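You operate a simulated robot arm through the tools that you are given. There is no shell and no other tool.

Carry out the task below with a simulated two-armed robot. There is one attempt and no reset: what you move stays moved.

Task
Run the yellow reel's cable to the orange socket and switch the lamp on.
Fine: free the reel with the red lever and set it back to HOLD; plug in before you switch on. Where these are worked on the way, their far stop is far enough and under half their travel is too little: red lever.

Only the result counts: the job must be done as asked and must still hold three seconds after the hand-in. Knocking over, shifting, dropping, spilling or breaking anything else fails it.

Robot
Two 7-joint arms with fingered hands on one trunk that stands fixed in place. Base frame: the origin is at the foot of the trunk, x ahead of it, y to its left, z up; the work surface is at about z = 800. Lengths are in mm, angles in degrees, forces in N, time in s.
The left shoulder is at [94, 118, 1088], the right one opposite. Payload 5 kg a hand.
Tool frame (each hand has its own): the origin (TCP) lies between the finger pads and is the grasp point; the fingertips stand 37 mm ahead of it; z points along the fingers, y is the line along which they close. Largest opening 124 mm; the body of the gripper starts 43 mm behind the TCP. The gripper is a hand of 3 fingers: y runs from the thumb to the fingers, the wrist lies at [-21, -116, -203] in the tool frame, and closing takes about 1.5 s.
Orientation is that of the tool frame in the base frame, as a unit quaternion [x, y, z, w]. With the fingers straight down and the wrist toward the robot, the tool's x, y and z point along [0, 1, 0], [1, 0, 0] and [0, 0, -1] of the base frame.

Tools
- The arms move only by the tool move_arm. It takes "left_steps", "right_steps" or both (then of equal length, played together; a hand with none holds still); each is a list of rows, each an object of numbers (a shift or turn left out is 0, a gripper value left out holds the last): "ax", "ay", "az": the turn, a rotation vector about the base's x, y, z in units of 5 degrees (1.0 is 5 degrees); "x", "y", "z": the shift along the base's x, y, z in units of 40 mm (1.0 is 40 mm). In form: [{"ax": .., "ay": .., "az": .., "x": .., "y": .., "z": ..}, ...]. A call has 1 to 20 rows; each row shifts and turns the commanded pose from where the row before left it. "left_jaw" and "right_jaw" are, for a hand that has rows, the opening, from 0 (shut) to 1 (fully open), set as the call begins (left out, the last holds). A call with a number of a shift or a turn outside -1 to 1 is refused whole. Rows are played at 5 a second. More than 50 mm and 8.6 degrees between two rows, or a gripper value outside its range, and nothing of the call is played. A pose out of reach is approached as far as the arm can. The call stops where the force on the tool passes 40 N (or 10 N more than at its start, if that is more) or the arm is blocked; 0.2 s more then pass. The fingers move at their own pace (about 45 mm/s each) and stop on an object; they squeeze with about 28 N. The grip force told is the motor's: it shows also when the fingers shut on nothing. Time passes only in rows, and 0.2 s behind the last, so rows that do not move let the fingers close. The reply holds the time, the measured pose of the TCP, the force on the tool along the base axes, the opening and the grip force, in the units named above and with some noise, with the torque about the TCP (base axes, N m) and any sound that the robot's microphone picked up.
- Cameras (640 x 400 px; columns grow to the right, rows downward): "scene" is now at [265.4, -20.3, 1278.3]; the picture's right is [-0.10, -0.99, -0.01], its down [-0.24, 0.03, -0.97] and it looks along [0.97, -0.09, -0.24] (base axes); focal length 214 px, centre (320, 200). "left" rides on the left gripper at [-73, -104, -153] in its tool frame; the picture's right is [-0.83, -0.26, 0.49], its down [0.51, -0.72, 0.47] and it looks along [0.23, 0.64, 0.73] (tool axes); focal length 243 px, centre (320, 200). "right" rides on the right gripper at [73, -104, -154] in its tool frame; the picture's right is [-0.83, 0.26, -0.49], its down [-0.51, -0.72, 0.47] and it looks along [-0.23, 0.64, 0.73] (tool axes); focal length 243 px, centre (320, 200). There is no depth. A picture from a camera that has moved, and an enlarged one, comes with that camera's place and axes in the base frame and with its lens.
- snapshot(camera): a new picture of that camera. The clock stands still meanwhile.
- move_column(by): slides the trunk up (or, below 0, down) by that many mm; the arms and the scene camera ride with it, the base frame stays. It gives what a move gives, with no picture.
- finger_targets(index, middle, thumb_bend, thumb_turn, hand): sets how far each is bent, from 0 (flat) to 1 (curled in); at 0.3 the hand is open as for a grip, at 0.7 the pads meet at the TCP. One left out holds its place. A second passes; each finger stops where it meets its share of the squeeze, and holds until it gets a number again. A gripper value or a shape takes the hand back. It gives what a move gives, with no picture; readings hold the bend of each and the force on the fingers (four entries, about 0 where the hand has none), thumb and palm. thumb_turn goes from beside the hand (0) to across from the fingers (1), as for a grip.
- grasp_type(shape, hand): the hand has 3 fingers and takes this shape, open, in about a second: jaw (thumb against the fingers, like two jaws); tri (thumb and two fingers); tip (a fingertip pinch); poke (one finger out to press); point (the index stretched); flat (the hand flat); cup (the hand cupped); fist (a fist). The gripper value then closes the fingers along that shape, each until it touches; the sizes above hold for jaw. It gives what a move gives, with no picture.
- head_to(pan, tilt): turns the head with the scene camera to pan (to the left, within 80 degrees either way) and tilt (down, from -29 to 69), counted from straight ahead of the robot. It gives what a move gives.
- enlarge(camera, box): a new picture of the part [left, top, right, bottom] of that camera's present view, enlarged. The clock stands still meanwhile.
- sign_off(): hands the job in; it is judged then, once.

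Nothing tells you positions but the pictures and the camera data. Unless the task says otherwise, let go and move clear before handing in.

The tools are called after "Request:" as a command line: name --argument value ..., lists and objects as JSON in quotes. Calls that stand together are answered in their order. move_arm: Moves the arms, as the interface text tells. Its arguments: {"type":"object","properties":{"left_steps":{"type":"array"},"left_jaw":{"type":"number"},"right_steps":{"type":"array"},"right_jaw":{"type":"number"}},"required":[]} The other tools are called the same way: move_column (by) slides the trunk up or down; grasp_type (shape, hand) gives the hand a shape; finger_targets (index, middle, thumb_bend, thumb_turn, hand) moves the fingers one by one; head_to (pan, tilt) turns the head that bears the scene camera; snapshot (camera) takes a picture; enlarge (camera, box) takes an enlarged picture of a part of a camera's view; sign_off () hands the job in.

At the start:

```text
t: 0.0
left_tcp_pos: [772.6, 56.5, 1152.6]
left_ee_rot: [0.708, 0.706, 0.003, -0.003]
left_wrist_force: [0.3, -0.7, 0.1]
left_ft_torque: [-0.03, 0.02, -0.01]
left_gripper_width: 123.7
left_finger_force: 0.0
left_shape: jaw
left_bend: [0.3, 0.3, 0.3, 0.98]
left_finger forces: [0.0, 0.1, 0.0, 0.0, 0.0, 0.0]
right_tcp_pos: [570.4, -461.6, 1111.9]
right_ee_rot: [0.707, 0.707, 0.006, -0.002]
right_wrist_force: [0.2, 1.0, -0.3]
right_ft_torque: [0.0, -0.03, -0.01]
right_gripper_width: 123.8
right_finger_force: 0.0
right_shape: jaw
right_bend: [0.3, 0.3, 0.3, 0.98]
right_finger forces: [0.0, 0.1, 0.0, 0.0, 0.0, 0.0]
trunk travel left (down, up): [-275.0, 288.0]
head pan, tilt: [-5.7, 14.4]
```

scene: 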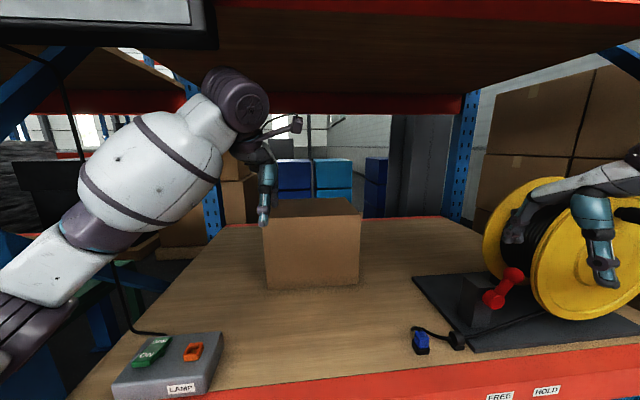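
right: 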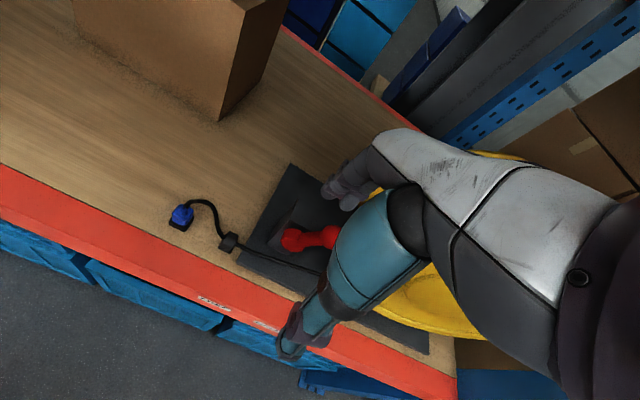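
left: 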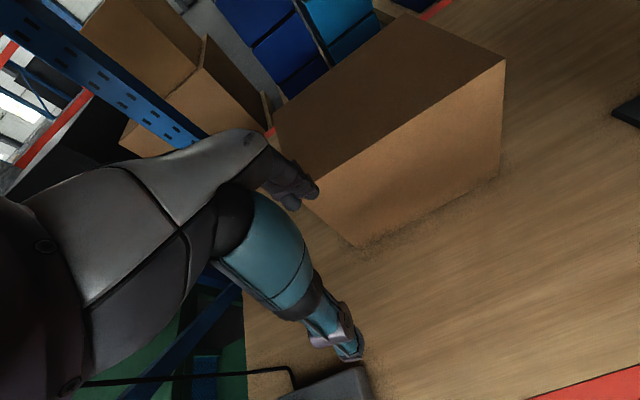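

The yellow reel with a red lever and a blue plug is on the right. A box with a green switch and an orange socket, labelled LAMP, is on the left. I'll enlarge these parts first to locate everything.

Request:
enlarge --camera "scene" --box '[100, 310, 260, 400]'

Request:
enlarge --camera "scene" --box '[390, 240, 640, 400]'

Request:
enlarge --camera "right" --box '[140, 150, 380, 300]'

```text
4.00 times, centred on (180, 355) of scene
camera zoom: at [265.4, -20.3, 1278.3], right [-0.1, -0.99, -0.01], down [-0.24, 0.03, -0.97], along [0.97, -0.09, -0.24], focal length 858 px, centre (880, -420)
```

zoom: 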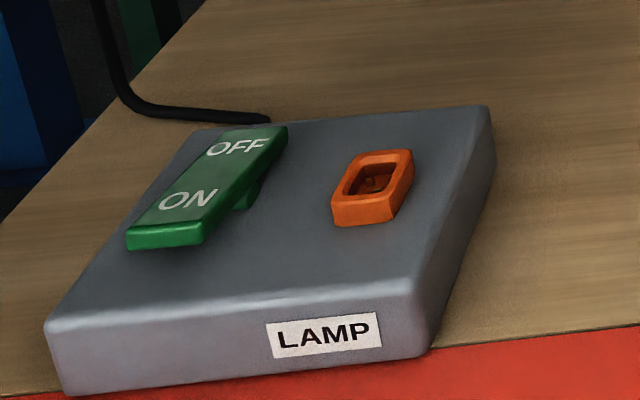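

```text
2.50 times, centred on (515, 320) of scene
camera zoom: at [265.4, -20.3, 1278.3], right [-0.1, -0.99, -0.01], down [-0.24, 0.03, -0.97], along [0.97, -0.09, -0.24], focal length 536 px, centre (-168, -100)
```

zoom: 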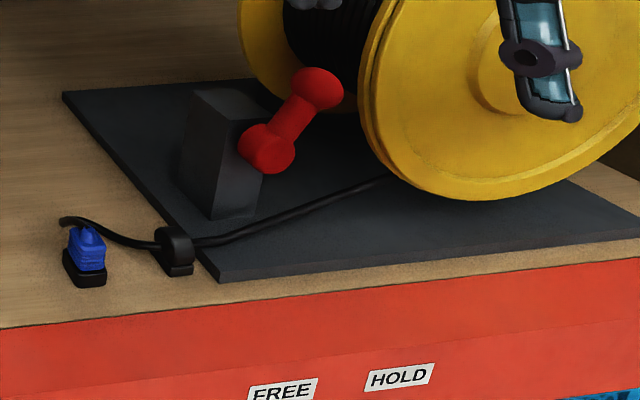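

```text
2.67 times, centred on (260, 225) of right
camera zoom: at [464.8, -391.1, 1266.2], right [0.26, -0.84, 0.49], down [-0.72, -0.5, -0.48], along [0.64, -0.23, -0.73], focal length 647 px, centre (480, 133)
```

zoom: 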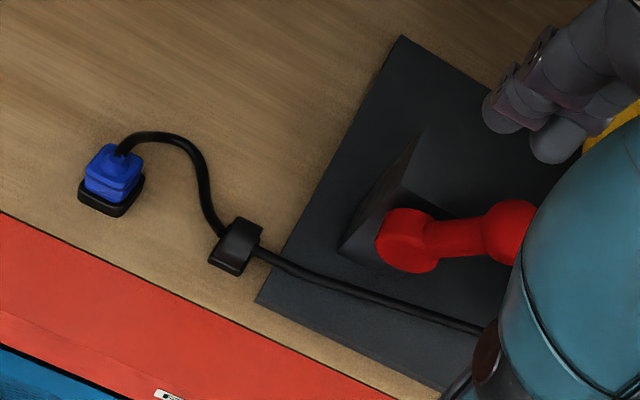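

I'll turn the head to look first at the reel side, then at the lamp box side.

Request:
head_to --pan -40 --tilt 40

Request:
snapshot --camera "scene"

```text
t: 1.0
left_tcp_pos: [772.4, 57.9, 1151.7]
left_ee_rot: [0.709, 0.705, 0.004, -0.003]
left_wrist_force: [-0.1, -0.1, 0.7]
left_ft_torque: [0.0, 0.02, 0.01]
left_gripper_width: 123.8
left_finger_force: 0.1
left_shape: jaw
left_bend: [0.3, 0.3, 0.3, 0.98]
left_finger forces: [0.0, 0.1, 0.0, 0.0, 0.0, 0.0]
right_tcp_pos: [570.3, -461.8, 1111.6]
right_ee_rot: [0.707, 0.707, 0.005, -0.001]
right_wrist_force: [0.2, -0.1, -0.4]
right_ft_torque: [-0.02, 0.0, 0.0]
right_gripper_width: 123.4
right_finger_force: 0.1
right_shape: jaw
right_bend: [0.3, 0.3, 0.3, 0.98]
right_finger forces: [0.0, 0.0, 0.0, 0.0, 0.0, 0.0]
trunk travel left (down, up): [-275.0, 288.0]
head pan, tilt: [-40.0, 40.0]
```

```text
taken
camera scene: at [237.6, -64.8, 1237.4], right [-0.64, -0.77, -0.01], down [-0.49, 0.42, -0.76], along [0.59, -0.49, -0.64], focal length 214 px, centre (320, 200)
```

scene: 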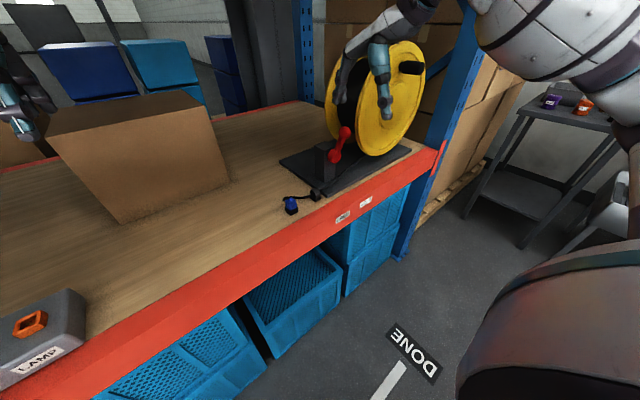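

Request:
enlarge --camera "scene" --box '[260, 110, 420, 230]'

Request:
enlarge --camera "scene" --box '[270, 170, 350, 220]'

Request:
enlarge --camera "scene" --box '[0, 270, 120, 390]'

```text
3.33 times, centred on (340, 170) of scene
camera zoom: at [237.6, -64.8, 1237.4], right [-0.64, -0.77, -0.01], down [-0.49, 0.42, -0.76], along [0.59, -0.49, -0.64], focal length 715 px, centre (253, 300)
```

zoom: 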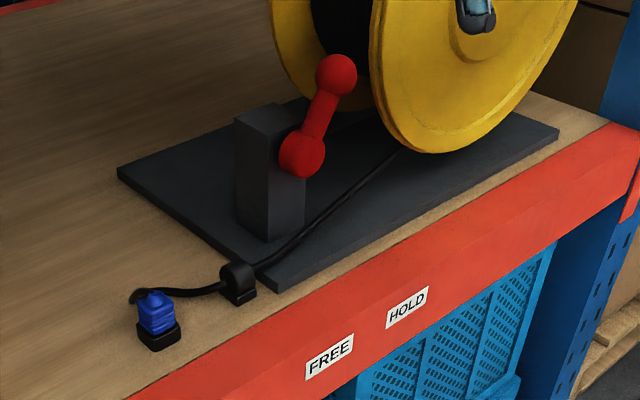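

```text
8.00 times, centred on (310, 195) of scene
camera zoom: at [237.6, -64.8, 1237.4], right [-0.64, -0.77, -0.01], down [-0.49, 0.42, -0.76], along [0.59, -0.49, -0.64], focal length 1716 px, centre (400, 240)
```

zoom: 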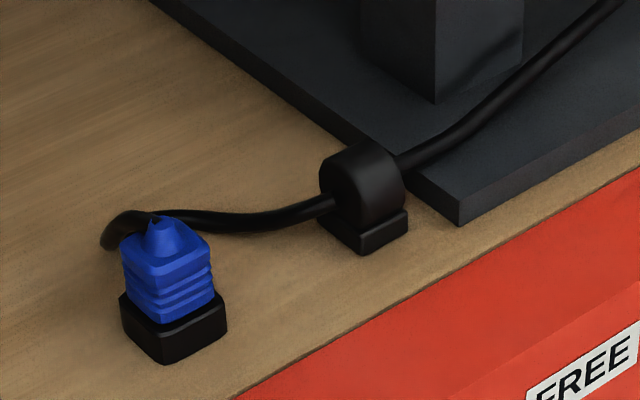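

```text
3.33 times, centred on (60, 330) of scene
camera zoom: at [237.6, -64.8, 1237.4], right [-0.64, -0.77, -0.01], down [-0.49, 0.42, -0.76], along [0.59, -0.49, -0.64], focal length 715 px, centre (1187, -233)
```

zoom: 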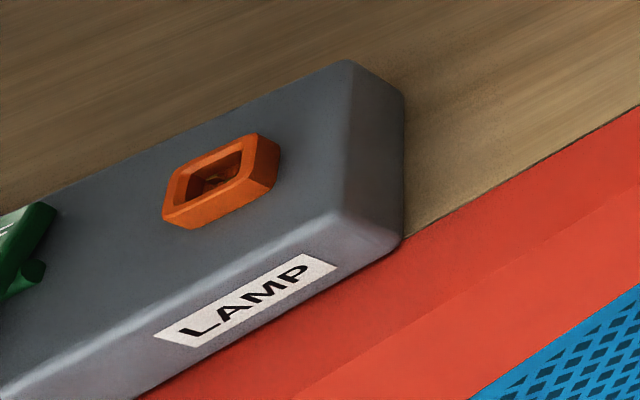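

Request:
head_to --pan 28 --tilt 45

Request:
snapshot --camera "scene"

```text
t: 2.4
left_tcp_pos: [772.9, 56.2, 1151.6]
left_ee_rot: [0.708, 0.706, 0.003, -0.003]
left_wrist_force: [-0.3, -0.5, 0.0]
left_ft_torque: [0.0, 0.02, 0.03]
left_gripper_width: 123.7
left_finger_force: 0.0
left_shape: jaw
left_bend: [0.3, 0.3, 0.3, 0.98]
left_finger forces: [0.0, 0.0, 0.0, 0.0, 0.0, 0.0]
right_tcp_pos: [569.5, -462.0, 1111.5]
right_ee_rot: [0.707, 0.707, 0.005, -0.002]
right_wrist_force: [-0.1, 0.2, 0.0]
right_ft_torque: [0.01, 0.0, 0.01]
right_gripper_width: 123.9
right_finger_force: 0.1
right_shape: jaw
right_bend: [0.3, 0.3, 0.3, 0.98]
right_finger forces: [0.1, 0.0, 0.0, 0.1, 0.1, 0.0]
trunk travel left (down, up): [-275.0, 288.0]
head pan, tilt: [28.0, 45.0]
```

```text
taken
camera scene: at [244.4, 27.8, 1231.0], right [0.47, -0.88, -0.01], down [-0.62, -0.32, -0.71], along [0.63, 0.34, -0.7], focal length 214 px, centre (320, 200)
```

scene: 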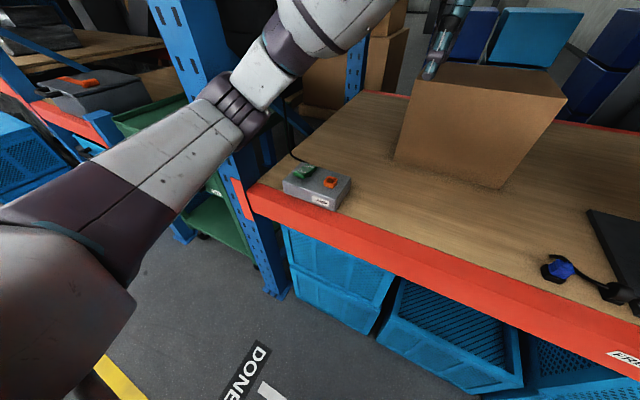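

Request:
enlarge --camera "scene" --box '[276, 150, 360, 214]'

Request:
enlarge --camera "scene" --box '[532, 240, 640, 308]'

```text
6.25 times, centred on (318, 182) of scene
camera zoom: at [244.4, 27.8, 1231.0], right [0.47, -0.88, -0.01], down [-0.62, -0.32, -0.71], along [0.63, 0.34, -0.7], focal length 1340 px, centre (332, 312)
```

zoom: 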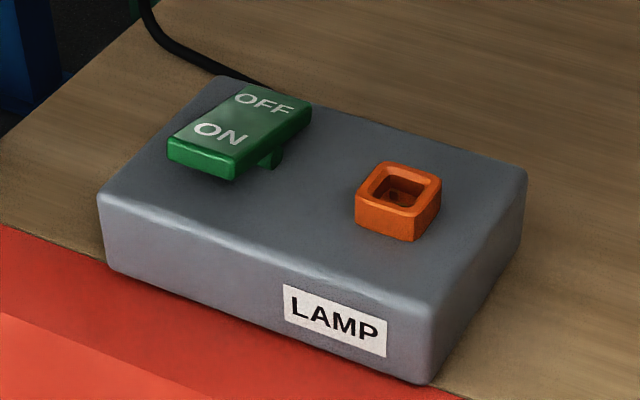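

```text
5.88 times, centred on (586, 274) of scene
camera zoom: at [244.4, 27.8, 1231.0], right [0.47, -0.88, -0.01], down [-0.62, -0.32, -0.71], along [0.63, 0.34, -0.7], focal length 1262 px, centre (-1245, -235)
```

zoom: 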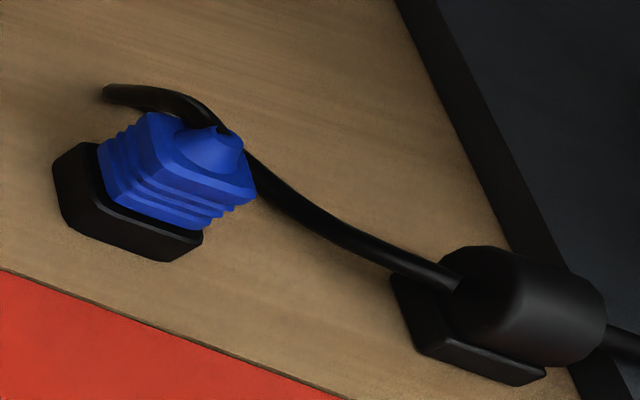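

The plug stands in a small black holder near (652, -296), and the lever hub is near (668, -483, 912) with its knob leaning right in HOLD. I'll move the right hand nearer the plug for a close look at the plug, cable and lever.

Request:
move_arm --right_steps '[{"y": 0.85, "z": -0.6}, {"y": 0.85, "z": -0.6}, {"y": 0.85, "z": -0.6}, {"y": 0.85, "z": -0.6}]'

Request:
snapshot --camera "right"

```text
t: 3.4
left_tcp_pos: [773.4, 56.5, 1151.9]
left_ee_rot: [0.708, 0.706, 0.004, -0.002]
left_wrist_force: [0.1, -0.1, 0.2]
left_ft_torque: [-0.04, 0.02, 0.02]
left_gripper_width: 123.5
left_finger_force: 0.2
left_shape: jaw
left_bend: [0.3, 0.3, 0.3, 0.98]
left_finger forces: [0.0, 0.0, 0.0, 0.1, 0.0, 0.0]
right_tcp_pos: [568.8, -325.5, 1019.6]
right_ee_rot: [0.707, 0.707, 0.006, -0.002]
right_wrist_force: [0.4, -0.4, 0.2]
right_ft_torque: [0.02, 0.0, 0.02]
right_gripper_width: 123.9
right_finger_force: 0.0
right_shape: jaw
right_bend: [0.3, 0.3, 0.3, 0.98]
right_finger forces: [0.0, 0.0, 0.1, 0.1, 0.0, 0.0]
trunk travel left (down, up): [-275.0, 288.0]
head pan, tilt: [28.0, 45.0]
```

```text
taken
camera right: at [465.4, -254.4, 1173.6], right [0.26, -0.83, 0.49], down [-0.72, -0.5, -0.48], along [0.64, -0.23, -0.73], focal length 243 px, centre (320, 200)
```

right: 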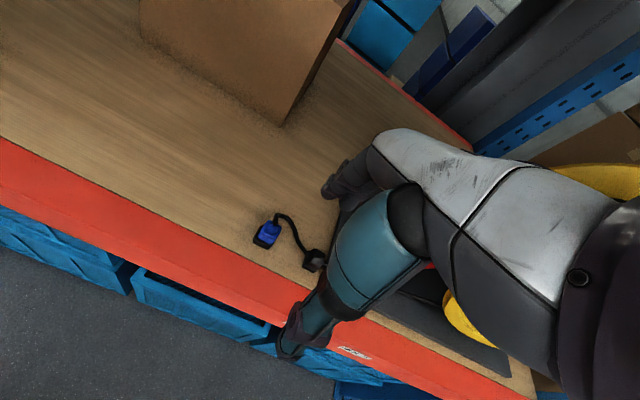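

Request:
enlarge --camera "right" --box '[236, 200, 332, 276]'

Request:
head_to --pan -32 --tilt 42

Request:
snapshot --camera "scene"

```text
5.26 times, centred on (284, 238) of right
camera zoom: at [465.4, -254.4, 1173.6], right [0.26, -0.83, 0.49], down [-0.72, -0.5, -0.48], along [0.64, -0.23, -0.73], focal length 1277 px, centre (510, 0)
```

zoom: 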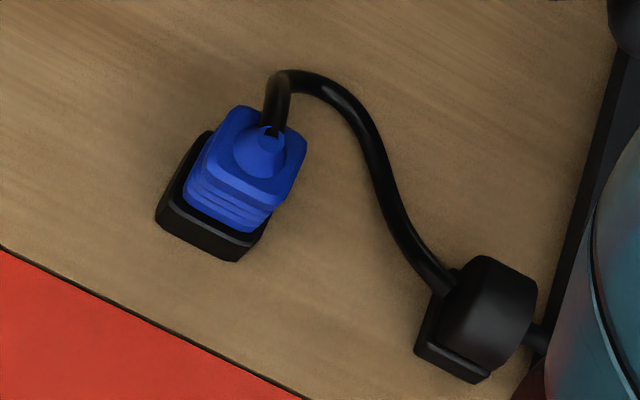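

```text
t: 4.7
left_tcp_pos: [773.3, 56.5, 1151.8]
left_ee_rot: [0.708, 0.706, 0.005, -0.002]
left_wrist_force: [1.1, 0.0, 0.9]
left_ft_torque: [0.02, -0.07, 0.03]
left_gripper_width: 124.1
left_finger_force: 0.0
left_shape: jaw
left_bend: [0.3, 0.3, 0.3, 0.98]
left_finger forces: [0.0, 0.0, 0.0, 0.1, 0.0, 0.0]
right_tcp_pos: [570.0, -325.7, 1019.2]
right_ee_rot: [0.707, 0.707, 0.006, -0.002]
right_wrist_force: [-0.1, -0.1, 0.2]
right_ft_torque: [0.01, 0.0, 0.03]
right_gripper_width: 124.1
right_finger_force: 0.0
right_shape: jaw
right_bend: [0.3, 0.3, 0.3, 0.98]
right_finger forces: [0.1, 0.0, 0.0, 0.0, 0.0, 0.0]
trunk travel left (down, up): [-275.0, 288.0]
head pan, tilt: [-32.0, 42.0]
```

```text
taken
camera scene: at [243.5, -54.6, 1234.5], right [-0.53, -0.85, -0.01], down [-0.56, 0.36, -0.74], along [0.63, -0.39, -0.67], focal length 214 px, centre (320, 200)
```

scene: 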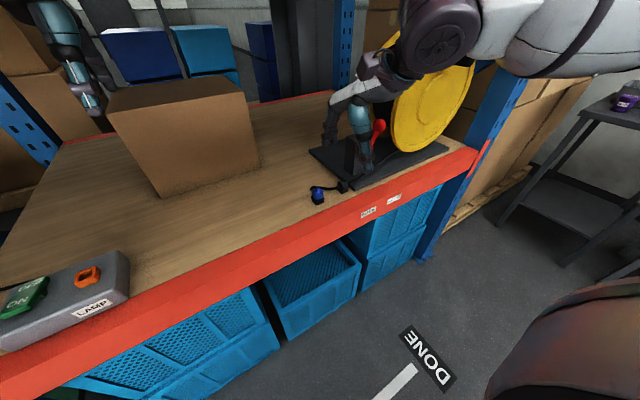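

Seen from the right hand, the plug sits square to the table, and its cable leaves the top toward the far side before running to the clip. Next I'll close the right hand and place its fingers to the right of the lever knob, staying high to begin with.

Request:
move_arm --right_steps '[{"z": 1.0}, {"z": 1.0}, {"z": 1.0}, {"y": -1.0}, {"y": -1.0}, {"y": -1.0, "x": 0.3}, {"y": -1.0, "x": 0.6}, {"y": -1.0, "x": 0.6}, {"y": -1.0, "x": 0.6}, {"y": -0.25, "x": 0.2}, {}]' --right_jaw 0

Request:
snapshot --camera "scene"

Request:
snapshot --camera "right"

```text
t: 6.9
left_tcp_pos: [770.7, 54.6, 1153.9]
left_ee_rot: [0.71, 0.704, 0.004, 0.0]
left_wrist_force: [0.7, -0.9, 0.5]
left_ft_torque: [-0.02, -0.01, 0.01]
left_gripper_width: 123.6
left_finger_force: 0.1
left_shape: jaw
left_bend: [0.3, 0.3, 0.3, 0.98]
left_finger forces: [0.1, 0.0, 0.1, 0.1, 0.0, 0.1]
right_tcp_pos: [656.4, -563.7, 1139.3]
right_ee_rot: [0.705, 0.709, 0.007, 0.001]
right_wrist_force: [0.8, 2.8, 1.2]
right_ft_torque: [0.1, 0.01, -0.04]
right_gripper_width: 0.0
right_finger_force: 28.3
right_shape: jaw
right_bend: [0.7, 0.7, 0.57, 1.0]
right_finger forces: [0.1, 0.0, 0.1, 0.1, 0.1, 0.0]
trunk travel left (down, up): [-275.0, 288.0]
head pan, tilt: [-32.0, 42.0]
stopped in row 10 (right hand): the force on the tool passed its limit at 46 N (the readings are from after the stop); the commanded pose is now the measured one
```

```text
taken
camera scene: at [241.5, -51.0, 1235.1], right [-0.53, -0.85, -0.01], down [-0.56, 0.36, -0.74], along [0.63, -0.39, -0.67], focal length 214 px, centre (320, 200)
```

scene: 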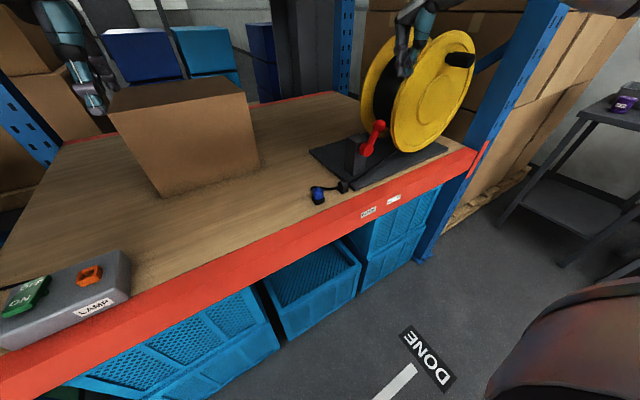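

```text
taken
camera right: at [550.8, -494.0, 1293.2], right [0.26, -0.83, 0.49], down [-0.71, -0.51, -0.48], along [0.65, -0.22, -0.73], focal length 243 px, centre (320, 200)
```

right: 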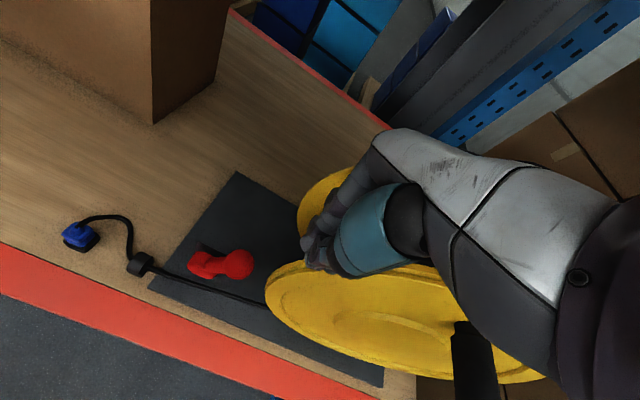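

The right hand touched something on the way, probably the reel rim, and stopped. I'll look closely before going on.

Request:
enlarge --camera "scene" --box '[300, 0, 500, 200]'

Request:
enlarge --camera "right" --box '[160, 140, 480, 390]'

```text
2.00 times, centred on (400, 100) of scene
camera zoom: at [241.5, -51.0, 1235.1], right [-0.53, -0.85, -0.01], down [-0.56, 0.36, -0.74], along [0.63, -0.39, -0.67], focal length 429 px, centre (160, 400)
```

zoom: 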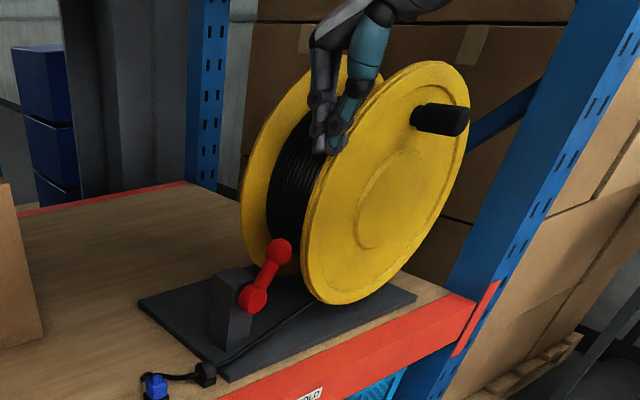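

```text
1.60 times, centred on (320, 265) of right
camera zoom: at [550.8, -494.0, 1293.2], right [0.26, -0.83, 0.49], down [-0.71, -0.51, -0.48], along [0.65, -0.22, -0.73], focal length 388 px, centre (320, 96)
```

zoom: 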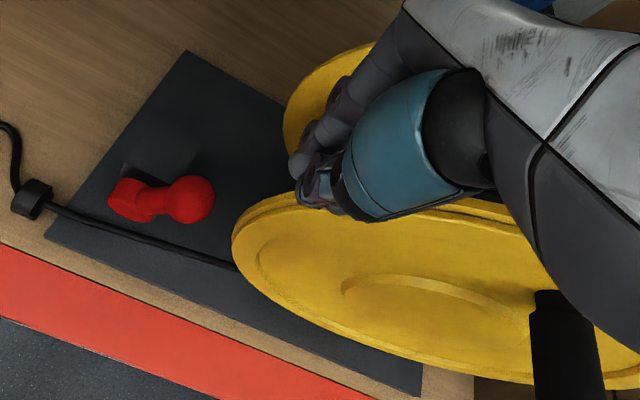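

The reel is larger than I first judged: its near disc sits at about x 640–655, and its left rim reaches about y = -557. My fingers are between the discs, so I'll back out upward and to the left, then look at the lever again.

Request:
move_arm --right_steps '[{"z": 0.5, "y": 0.3}, {"z": 0.5, "y": 0.6}, {"y": 1.0}, {"y": 1.0}, {"y": 0.5}]'

Request:
snapshot --camera "right"

Request:
enlarge --camera "scene" --box '[300, 100, 420, 200]'

```text
t: 8.1
left_tcp_pos: [771.5, 54.8, 1152.6]
left_ee_rot: [0.71, 0.704, 0.005, 0.0]
left_wrist_force: [-0.3, -0.2, 1.3]
left_ft_torque: [-0.01, -0.02, 0.0]
left_gripper_width: 123.5
left_finger_force: 0.1
left_shape: jaw
left_bend: [0.3, 0.3, 0.3, 0.98]
left_finger forces: [0.0, 0.0, 0.1, 0.0, 0.0, 0.0]
right_tcp_pos: [655.6, -430.9, 1179.9]
right_ee_rot: [0.705, 0.709, 0.008, 0.0]
right_wrist_force: [0.5, -0.8, -0.5]
right_ft_torque: [-0.04, 0.0, -0.03]
right_gripper_width: 0.0
right_finger_force: 28.4
right_shape: jaw
right_bend: [0.7, 0.7, 0.57, 1.0]
right_finger forces: [0.0, 0.0, 0.1, 0.1, 0.0, 0.0]
trunk travel left (down, up): [-275.0, 288.0]
head pan, tilt: [-32.0, 42.0]
```

```text
taken
camera right: at [549.5, -360.4, 1334.5], right [0.26, -0.83, 0.48], down [-0.71, -0.5, -0.49], along [0.65, -0.22, -0.73], focal length 243 px, centre (320, 200)
```

right: 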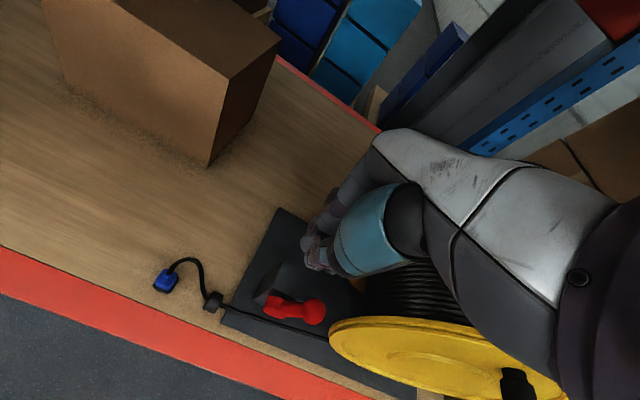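

```text
4.00 times, centred on (360, 150) of scene
camera zoom: at [242.0, -52.0, 1234.9], right [-0.53, -0.85, -0.01], down [-0.56, 0.36, -0.74], along [0.63, -0.39, -0.67], focal length 858 px, centre (160, 400)
```

zoom: 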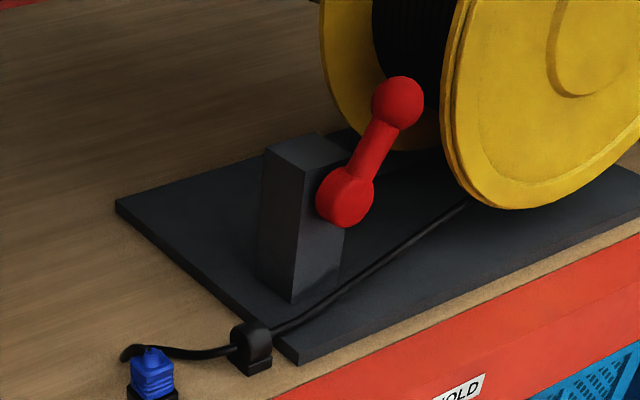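

Request:
enlarge --camera "right" --box '[220, 240, 380, 360]'

```text
3.33 times, centred on (300, 300) of right
camera zoom: at [549.5, -360.4, 1334.5], right [0.26, -0.83, 0.48], down [-0.71, -0.5, -0.49], along [0.65, -0.22, -0.73], focal length 809 px, centre (387, -133)
```

zoom: 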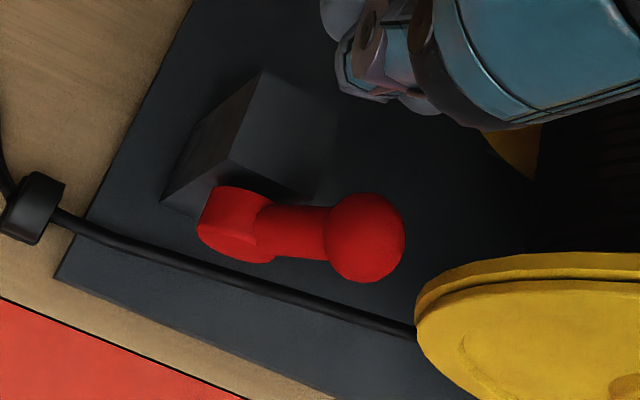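

The knob is now placed at about (667, -520, 976) and the hub at (666, -480, 913). The near disc's rim is only about 15 mm to the knob's right, so pushing from that side is too tight. I'll tilt the right hand 40° so it comes from the upper left, then pinch the knob from front and back.

Request:
move_arm --right_steps '[{"ax": -1}, {"ax": -1}, {"ax": -1}, {"ax": -1}, {"ax": -1}, {"ax": -1}, {"ax": -1}, {"ax": -1}, {"z": -0.9, "x": 0.15}, {"z": -0.8, "x": 0.1}, {"z": -0.8, "y": -0.1}]' --right_jaw 0.7

Request:
snapshot --camera "right"

Request:
snapshot --camera "scene"

```text
t: 10.5
left_tcp_pos: [770.8, 54.6, 1152.8]
left_ee_rot: [0.71, 0.704, 0.003, -0.001]
left_wrist_force: [0.7, -0.5, 0.7]
left_ft_torque: [0.0, 0.01, 0.01]
left_gripper_width: 123.6
left_finger_force: 0.1
left_shape: jaw
left_bend: [0.3, 0.3, 0.3, 0.98]
left_finger forces: [0.1, 0.1, 0.0, 0.1, 0.0, 0.0]
right_tcp_pos: [669.7, -432.7, 1078.3]
right_ee_rot: [0.665, 0.667, -0.235, 0.241]
right_wrist_force: [0.7, 0.4, -0.3]
right_ft_torque: [0.03, 0.0, 0.03]
right_gripper_width: 86.9
right_finger_force: 0.1
right_shape: jaw
right_bend: [0.27, 0.37, 0.59, 0.99]
right_finger forces: [0.0, 0.0, 0.1, 0.0, 0.1, 0.0]
trunk travel left (down, up): [-275.0, 288.0]
head pan, tilt: [-32.0, 42.0]
```

```text
taken
camera right: at [564.1, -279.7, 1151.2], right [0.26, -0.33, 0.91], down [-0.72, -0.7, -0.05], along [0.65, -0.64, -0.41], focal length 243 px, centre (320, 200)
```

right: 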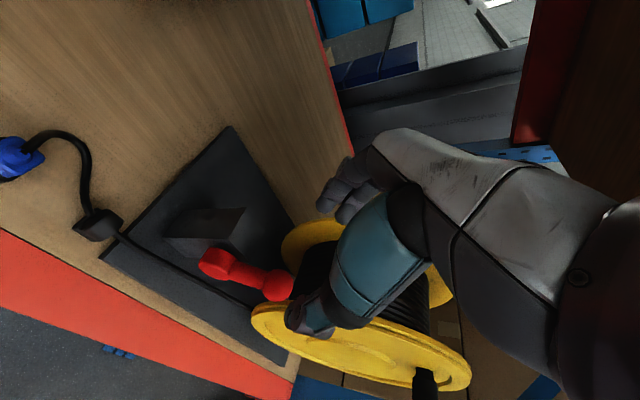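

```text
taken
camera scene: at [242.2, -52.2, 1234.8], right [-0.53, -0.85, -0.01], down [-0.56, 0.36, -0.74], along [0.63, -0.39, -0.67], focal length 214 px, centre (320, 200)
```

scene: 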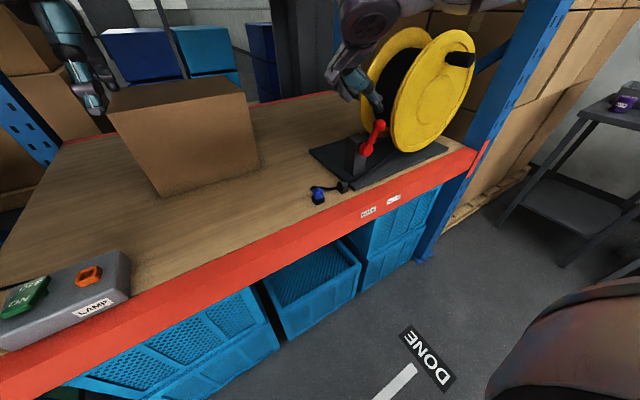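

Request:
enlarge --camera "scene" --box '[310, 50, 450, 190]'

Request:
enlarge --camera "right" --box '[180, 140, 440, 340]'

```text
2.86 times, centred on (380, 120) of scene
camera zoom: at [242.2, -52.2, 1234.8], right [-0.53, -0.85, -0.01], down [-0.56, 0.36, -0.74], along [0.63, -0.39, -0.67], focal length 613 px, centre (149, 429)
```

zoom: 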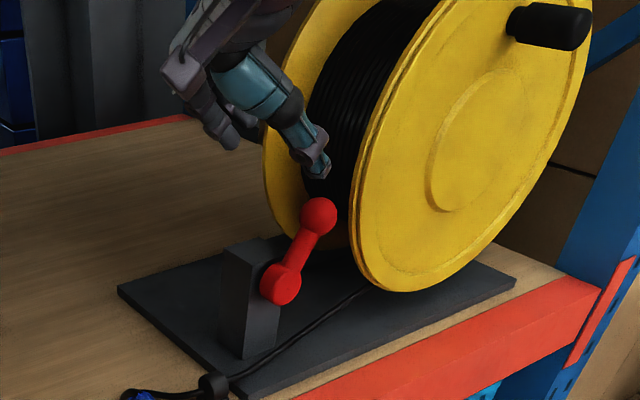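

```text
2.00 times, centred on (310, 240) of right
camera zoom: at [564.1, -279.7, 1151.2], right [0.26, -0.33, 0.91], down [-0.72, -0.7, -0.05], along [0.65, -0.64, -0.41], focal length 485 px, centre (340, 120)
```

zoom: 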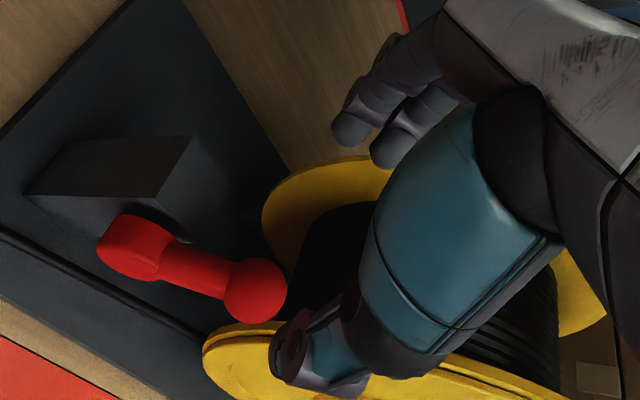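

Request:
move_arm --right_steps '[{"y": -0.46, "z": -0.55}, {"y": -0.46, "z": -0.55}, {"y": -0.46, "z": -0.55}, {"y": -0.46, "z": -0.53}]'

Request:
enlarge --camera "scene" --box '[310, 70, 430, 190]'

Request:
enlarge --camera "right" --box '[180, 140, 440, 340]'

```text
t: 11.5
left_tcp_pos: [771.3, 54.7, 1151.9]
left_ee_rot: [0.71, 0.704, 0.004, -0.002]
left_wrist_force: [0.2, 0.4, 0.1]
left_ft_torque: [-0.02, 0.01, 0.02]
left_gripper_width: 123.6
left_finger_force: 0.1
left_shape: jaw
left_bend: [0.3, 0.3, 0.3, 0.98]
left_finger forces: [0.0, 0.0, 0.0, 0.0, 0.1, 0.1]
right_tcp_pos: [667.1, -506.1, 990.2]
right_ee_rot: [0.664, 0.667, -0.235, 0.241]
right_wrist_force: [0.4, 0.3, -0.1]
right_ft_torque: [-0.01, 0.02, 0.01]
right_gripper_width: 86.8
right_finger_force: 0.0
right_shape: jaw
right_bend: [0.27, 0.37, 0.59, 0.99]
right_finger forces: [0.1, 0.0, 0.0, 0.0, 0.0, 0.0]
trunk travel left (down, up): [-275.0, 288.0]
head pan, tilt: [-32.0, 42.0]
```

```text
3.33 times, centred on (370, 130) of scene
camera zoom: at [242.3, -52.3, 1234.8], right [-0.53, -0.85, -0.01], down [-0.56, 0.36, -0.74], along [0.63, -0.39, -0.67], focal length 715 px, centre (153, 433)
```

zoom: 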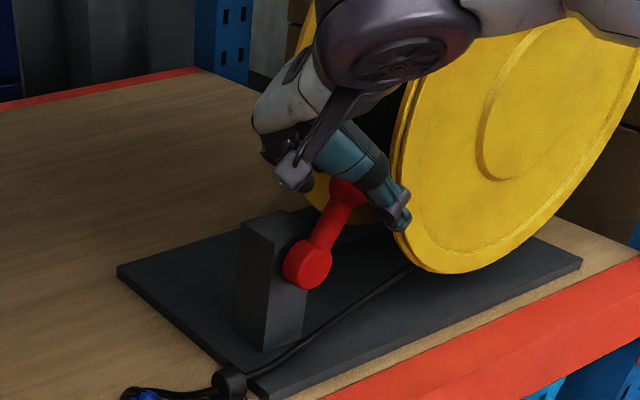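

```text
2.00 times, centred on (310, 240) of right
camera zoom: at [563.4, -352.9, 1063.0], right [0.26, -0.33, 0.91], down [-0.72, -0.7, -0.05], along [0.65, -0.64, -0.42], focal length 485 px, centre (340, 120)
```

zoom: 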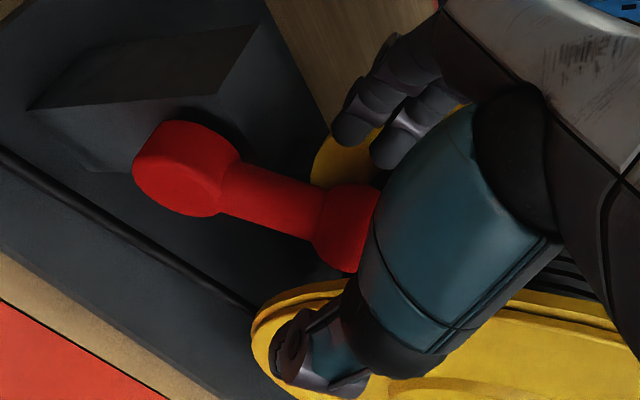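

Request:
move_arm --right_steps '[{"y": 0.15, "z": 0.05}, {}, {}]' --right_jaw 0.45

Request:
enlarge --camera "scene" --box '[340, 90, 410, 160]'

Request:
enlarge --camera "right" --box '[180, 140, 440, 340]'

```text
t: 12.3
left_tcp_pos: [771.7, 55.5, 1152.0]
left_ee_rot: [0.71, 0.704, 0.003, -0.001]
left_wrist_force: [0.1, -0.5, -0.5]
left_ft_torque: [0.01, -0.02, 0.04]
left_gripper_width: 123.7
left_finger_force: 0.1
left_shape: jaw
left_bend: [0.3, 0.3, 0.3, 0.98]
left_finger forces: [0.0, 0.1, 0.1, 0.0, 0.0, 0.1]
right_tcp_pos: [667.8, -499.8, 992.1]
right_ee_rot: [0.664, 0.668, -0.235, 0.24]
right_wrist_force: [-0.2, -0.5, 0.1]
right_ft_torque: [-0.02, -0.01, -0.01]
right_gripper_width: 56.2
right_finger_force: 0.2
right_shape: jaw
right_bend: [0.74, 0.47, 0.71, 1.0]
right_finger forces: [0.1, 0.1, 0.0, 0.1, 0.1, 0.0]
trunk travel left (down, up): [-275.0, 288.0]
head pan, tilt: [-32.0, 42.0]
```

```text
5.71 times, centred on (375, 125) of scene
camera zoom: at [242.3, -52.2, 1234.8], right [-0.53, -0.85, -0.01], down [-0.56, 0.36, -0.74], along [0.63, -0.39, -0.67], focal length 1226 px, centre (6, 629)
```

zoom: 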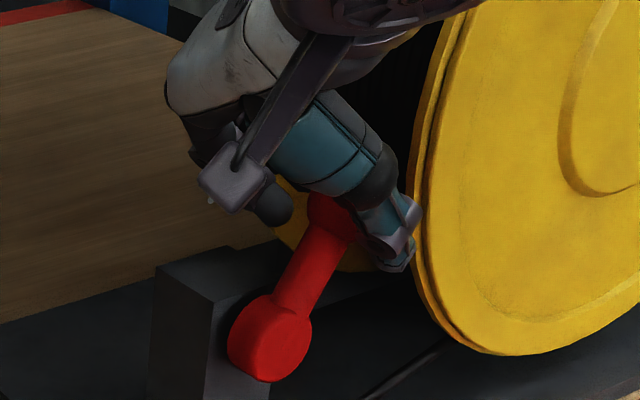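

```text
2.00 times, centred on (310, 240) of right
camera zoom: at [563.4, -346.9, 1064.7], right [0.26, -0.33, 0.91], down [-0.72, -0.7, -0.05], along [0.65, -0.64, -0.42], focal length 485 px, centre (340, 120)
```

zoom: 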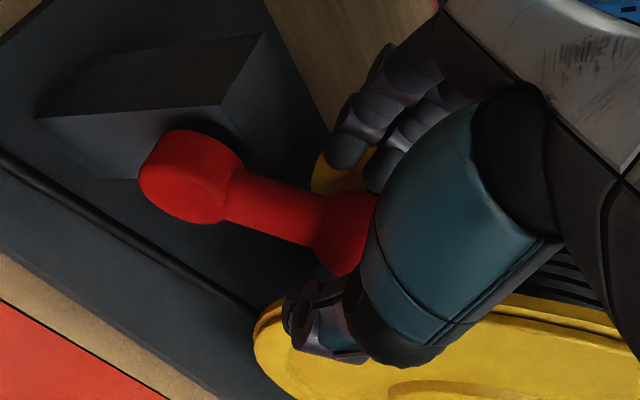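

Request:
move_arm --right_steps '[{}, {}, {}, {}, {}]' --right_jaw 0.0

Request:
enlarge --camera "scene" --box '[340, 90, 410, 160]'

Request:
enlarge --camera "right" --box '[180, 140, 440, 340]'

```text
t: 13.5
left_tcp_pos: [770.6, 55.1, 1151.9]
left_ee_rot: [0.709, 0.705, 0.004, 0.0]
left_wrist_force: [0.7, 0.3, 0.6]
left_ft_torque: [-0.02, -0.03, -0.02]
left_gripper_width: 123.7
left_finger_force: 0.1
left_shape: jaw
left_bend: [0.3, 0.3, 0.3, 0.98]
left_finger forces: [0.0, 0.1, 0.0, 0.1, 0.0, 0.0]
right_tcp_pos: [667.5, -499.2, 991.8]
right_ee_rot: [0.664, 0.668, -0.235, 0.24]
right_wrist_force: [-1.3, 0.2, -2.8]
right_ft_torque: [0.03, -0.08, 0.0]
right_gripper_width: 24.6
right_finger_force: 27.8
right_shape: jaw
right_bend: [0.72, 0.62, 0.74, 1.0]
right_finger forces: [15.8, 8.0, 0.1, 0.0, 24.0, 0.0]
trunk travel left (down, up): [-275.0, 288.0]
head pan, tilt: [-32.0, 42.0]
```

```text
5.71 times, centred on (375, 125) of scene
camera zoom: at [242.4, -52.3, 1234.8], right [-0.53, -0.85, -0.01], down [-0.56, 0.36, -0.74], along [0.63, -0.39, -0.67], focal length 1226 px, centre (6, 629)
```

zoom: 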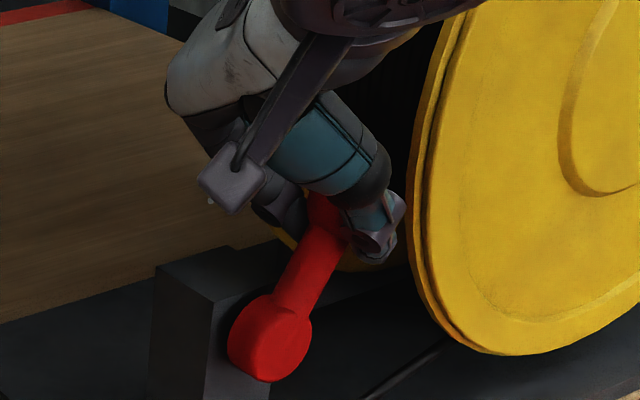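

```text
2.00 times, centred on (310, 240) of right
camera zoom: at [563.4, -346.9, 1064.5], right [0.26, -0.33, 0.91], down [-0.72, -0.7, -0.05], along [0.65, -0.64, -0.42], focal length 485 px, centre (340, 120)
```

zoom: 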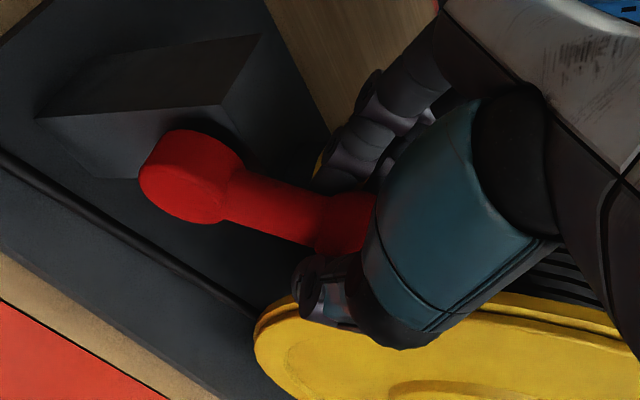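

The knob is gripped between thumb and fingers. I'll swing it left along its arc toward FREE and watch the force.

Request:
move_arm --right_steps '[{"y": 0.35, "z": 0.17}, {"y": 0.38, "z": 0.095}, {"y": 0.39, "z": 0.01}, {"y": 0.39, "z": -0.07}]'

Request:
enlarge --camera "scene" --box '[320, 80, 400, 160]'

Request:
snapshot --camera "right"

```text
t: 14.5
left_tcp_pos: [772.3, 55.7, 1150.5]
left_ee_rot: [0.709, 0.705, 0.003, -0.003]
left_wrist_force: [0.3, 0.2, 0.2]
left_ft_torque: [-0.01, 0.03, 0.04]
left_gripper_width: 123.8
left_finger_force: 0.1
left_shape: jaw
left_bend: [0.3, 0.3, 0.3, 0.98]
left_finger forces: [0.1, 0.0, 0.1, 0.0, 0.0, 0.0]
right_tcp_pos: [668.0, -442.3, 998.2]
right_ee_rot: [0.665, 0.667, -0.237, 0.237]
right_wrist_force: [-11.0, -17.1, -30.9]
right_ft_torque: [-0.27, 0.2, -0.13]
right_gripper_width: 22.7
right_finger_force: 27.6
right_shape: jaw
right_bend: [0.71, 0.64, 0.74, 1.0]
right_finger forces: [21.7, 5.1, 0.1, 0.0, 28.4, 0.0]
trunk travel left (down, up): [-275.0, 288.0]
head pan, tilt: [-32.0, 42.0]
```

```text
5.00 times, centred on (360, 120) of scene
camera zoom: at [243.6, -53.1, 1234.3], right [-0.53, -0.85, -0.01], down [-0.56, 0.36, -0.74], along [0.63, -0.39, -0.67], focal length 1072 px, centre (120, 600)
```

zoom: 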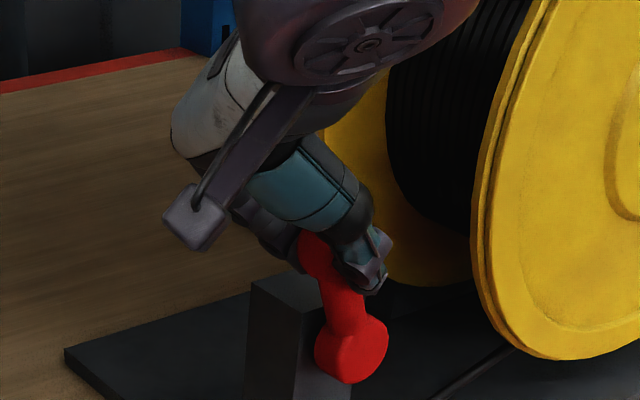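

```text
taken
camera right: at [563.8, -289.5, 1072.3], right [0.26, -0.33, 0.91], down [-0.72, -0.69, -0.04], along [0.64, -0.64, -0.42], focal length 243 px, centre (320, 200)
```

right: 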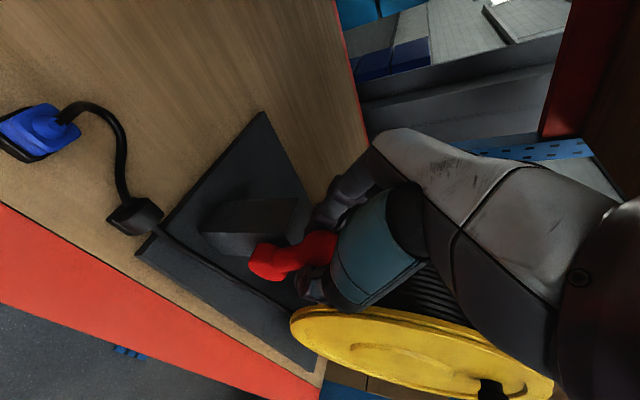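

Request:
move_arm --right_steps '[{"y": 0.3, "z": -0.28}, {"y": 0.33, "z": -0.2}, {"y": 0.3, "z": -0.22}]'

Request:
enlarge --camera "scene" --box '[320, 80, 400, 160]'

```text
t: 15.3
left_tcp_pos: [772.1, 54.8, 1152.2]
left_ee_rot: [0.71, 0.704, 0.003, -0.001]
left_wrist_force: [0.1, 0.3, -0.2]
left_ft_torque: [-0.01, 0.01, 0.01]
left_gripper_width: 123.4
left_finger_force: 0.0
left_shape: jaw
left_bend: [0.3, 0.3, 0.3, 0.98]
left_finger forces: [0.0, 0.1, 0.1, 0.1, 0.0, 0.0]
right_tcp_pos: [671.4, -402.4, 975.9]
right_ee_rot: [0.664, 0.668, -0.232, 0.242]
right_wrist_force: [4.1, 2.0, 0.3]
right_ft_torque: [-0.05, -0.05, 0.1]
right_gripper_width: 19.3
right_finger_force: 28.3
right_shape: jaw
right_bend: [0.73, 0.73, 0.79, 1.0]
right_finger forces: [0.1, 2.6, 0.1, 0.0, 0.0, 0.0]
trunk travel left (down, up): [-275.0, 288.0]
head pan, tilt: [-32.0, 42.0]
```

```text
5.00 times, centred on (360, 120) of scene
camera zoom: at [243.2, -52.1, 1234.7], right [-0.53, -0.85, -0.01], down [-0.56, 0.36, -0.74], along [0.63, -0.39, -0.67], focal length 1072 px, centre (120, 600)
```

zoom: 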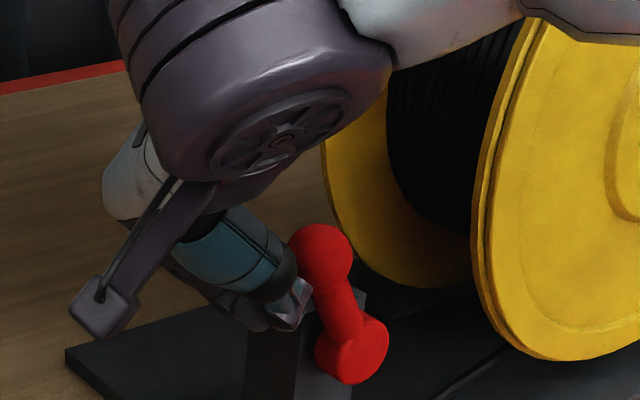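

The grip slipped off, but the lever now leans left by about 25°. I'll back off, then push it from the right side to its stop to be sure.

Request:
move_arm --right_steps '[{"y": 0.5, "z": 0.5}, {"y": 0.3, "z": 0.9}, {"z": 1.0}, {"z": 0.5}]'

Request:
enlarge --camera "scene" --box '[300, 70, 420, 170]'

Request:
snapshot --camera "right"

```text
t: 16.3
left_tcp_pos: [772.9, 54.2, 1150.9]
left_ee_rot: [0.71, 0.704, 0.003, -0.002]
left_wrist_force: [0.2, -0.6, 0.2]
left_ft_torque: [0.01, 0.0, 0.0]
left_gripper_width: 123.7
left_finger_force: 0.0
left_shape: jaw
left_bend: [0.3, 0.3, 0.3, 0.98]
left_finger forces: [0.0, 0.0, 0.0, 0.0, 0.0, 0.0]
right_tcp_pos: [669.8, -370.9, 1089.9]
right_ee_rot: [0.664, 0.668, -0.235, 0.24]
right_wrist_force: [0.1, -0.7, 0.2]
right_ft_torque: [-0.04, -0.01, -0.02]
right_gripper_width: 18.9
right_finger_force: 27.7
right_shape: jaw
right_bend: [0.73, 0.73, 0.79, 1.0]
right_finger forces: [0.0, 0.0, 0.1, 0.0, 0.0, 0.0]
trunk travel left (down, up): [-275.0, 288.0]
head pan, tilt: [-32.0, 42.0]
```

```text
4.00 times, centred on (360, 120) of scene
camera zoom: at [243.5, -52.6, 1234.5], right [-0.53, -0.85, -0.01], down [-0.56, 0.36, -0.74], along [0.63, -0.39, -0.67], focal length 858 px, centre (160, 520)
```

zoom: 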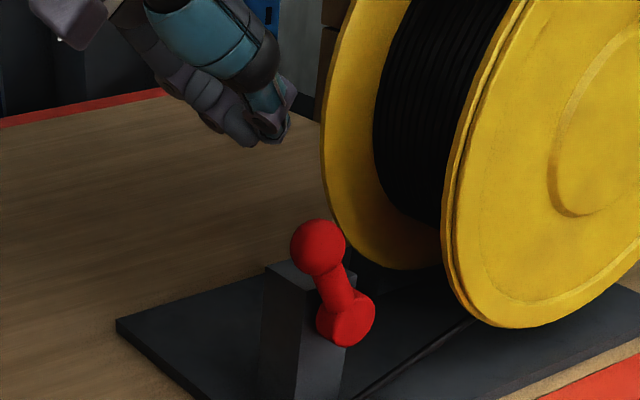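

```text
taken
camera right: at [564.1, -219.2, 1162.6], right [0.26, -0.33, 0.91], down [-0.72, -0.7, -0.05], along [0.65, -0.64, -0.42], focal length 243 px, centre (320, 200)
```

right: 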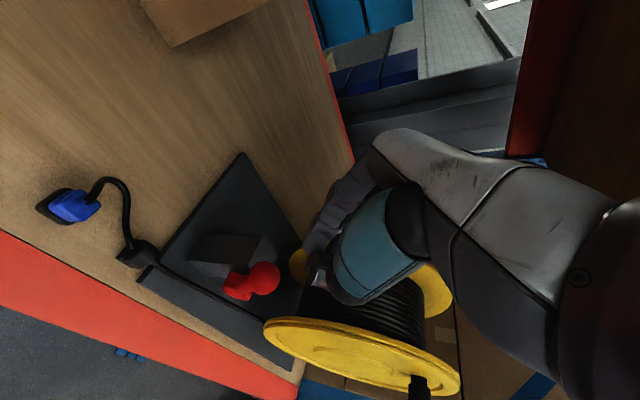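

Request:
move_arm --right_steps '[{"ax": 1}, {"ax": 1}, {"ax": 1}, {"ax": 1}, {"y": -0.8}, {"y": -0.8}, {"y": -0.8}, {"y": -0.6}]'

Request:
enlarge --camera "scene" --box '[300, 50, 440, 170]'

Request:
snapshot --camera "right"

```text
t: 18.1
left_tcp_pos: [773.6, 53.8, 1151.2]
left_ee_rot: [0.709, 0.705, 0.003, -0.002]
left_wrist_force: [-0.7, 1.6, 0.2]
left_ft_torque: [-0.03, -0.02, 0.01]
left_gripper_width: 123.6
left_finger_force: 0.0
left_shape: jaw
left_bend: [0.3, 0.3, 0.3, 0.98]
left_finger forces: [0.0, 0.0, 0.1, 0.0, 0.1, 0.0]
right_tcp_pos: [669.3, -490.3, 1088.7]
right_ee_rot: [0.696, 0.699, -0.116, 0.121]
right_wrist_force: [0.8, 0.4, -0.3]
right_ft_torque: [-0.01, -0.03, 0.0]
right_gripper_width: 18.7
right_finger_force: 28.1
right_shape: jaw
right_bend: [0.73, 0.73, 0.79, 1.0]
right_finger forces: [0.1, 0.0, 0.0, 0.0, 0.0, 0.0]
trunk travel left (down, up): [-275.0, 288.0]
head pan, tilt: [-32.0, 42.0]
```

```text
3.33 times, centred on (370, 110) of scene
camera zoom: at [243.7, -52.8, 1234.5], right [-0.53, -0.85, -0.01], down [-0.56, 0.36, -0.74], along [0.63, -0.39, -0.67], focal length 715 px, centre (153, 500)
```

zoom: 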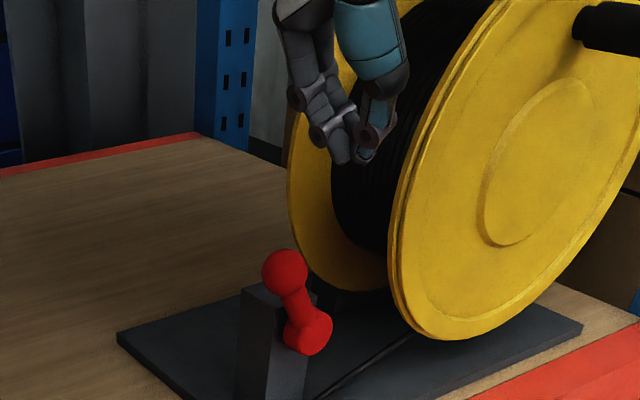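

```text
taken
camera right: at [564.0, -373.3, 1210.2], right [0.26, -0.62, 0.74], down [-0.72, -0.64, -0.28], along [0.65, -0.46, -0.61], focal length 243 px, centre (320, 200)
```

right: 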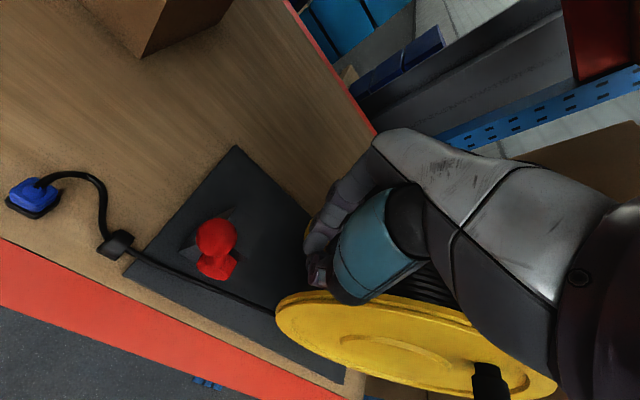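

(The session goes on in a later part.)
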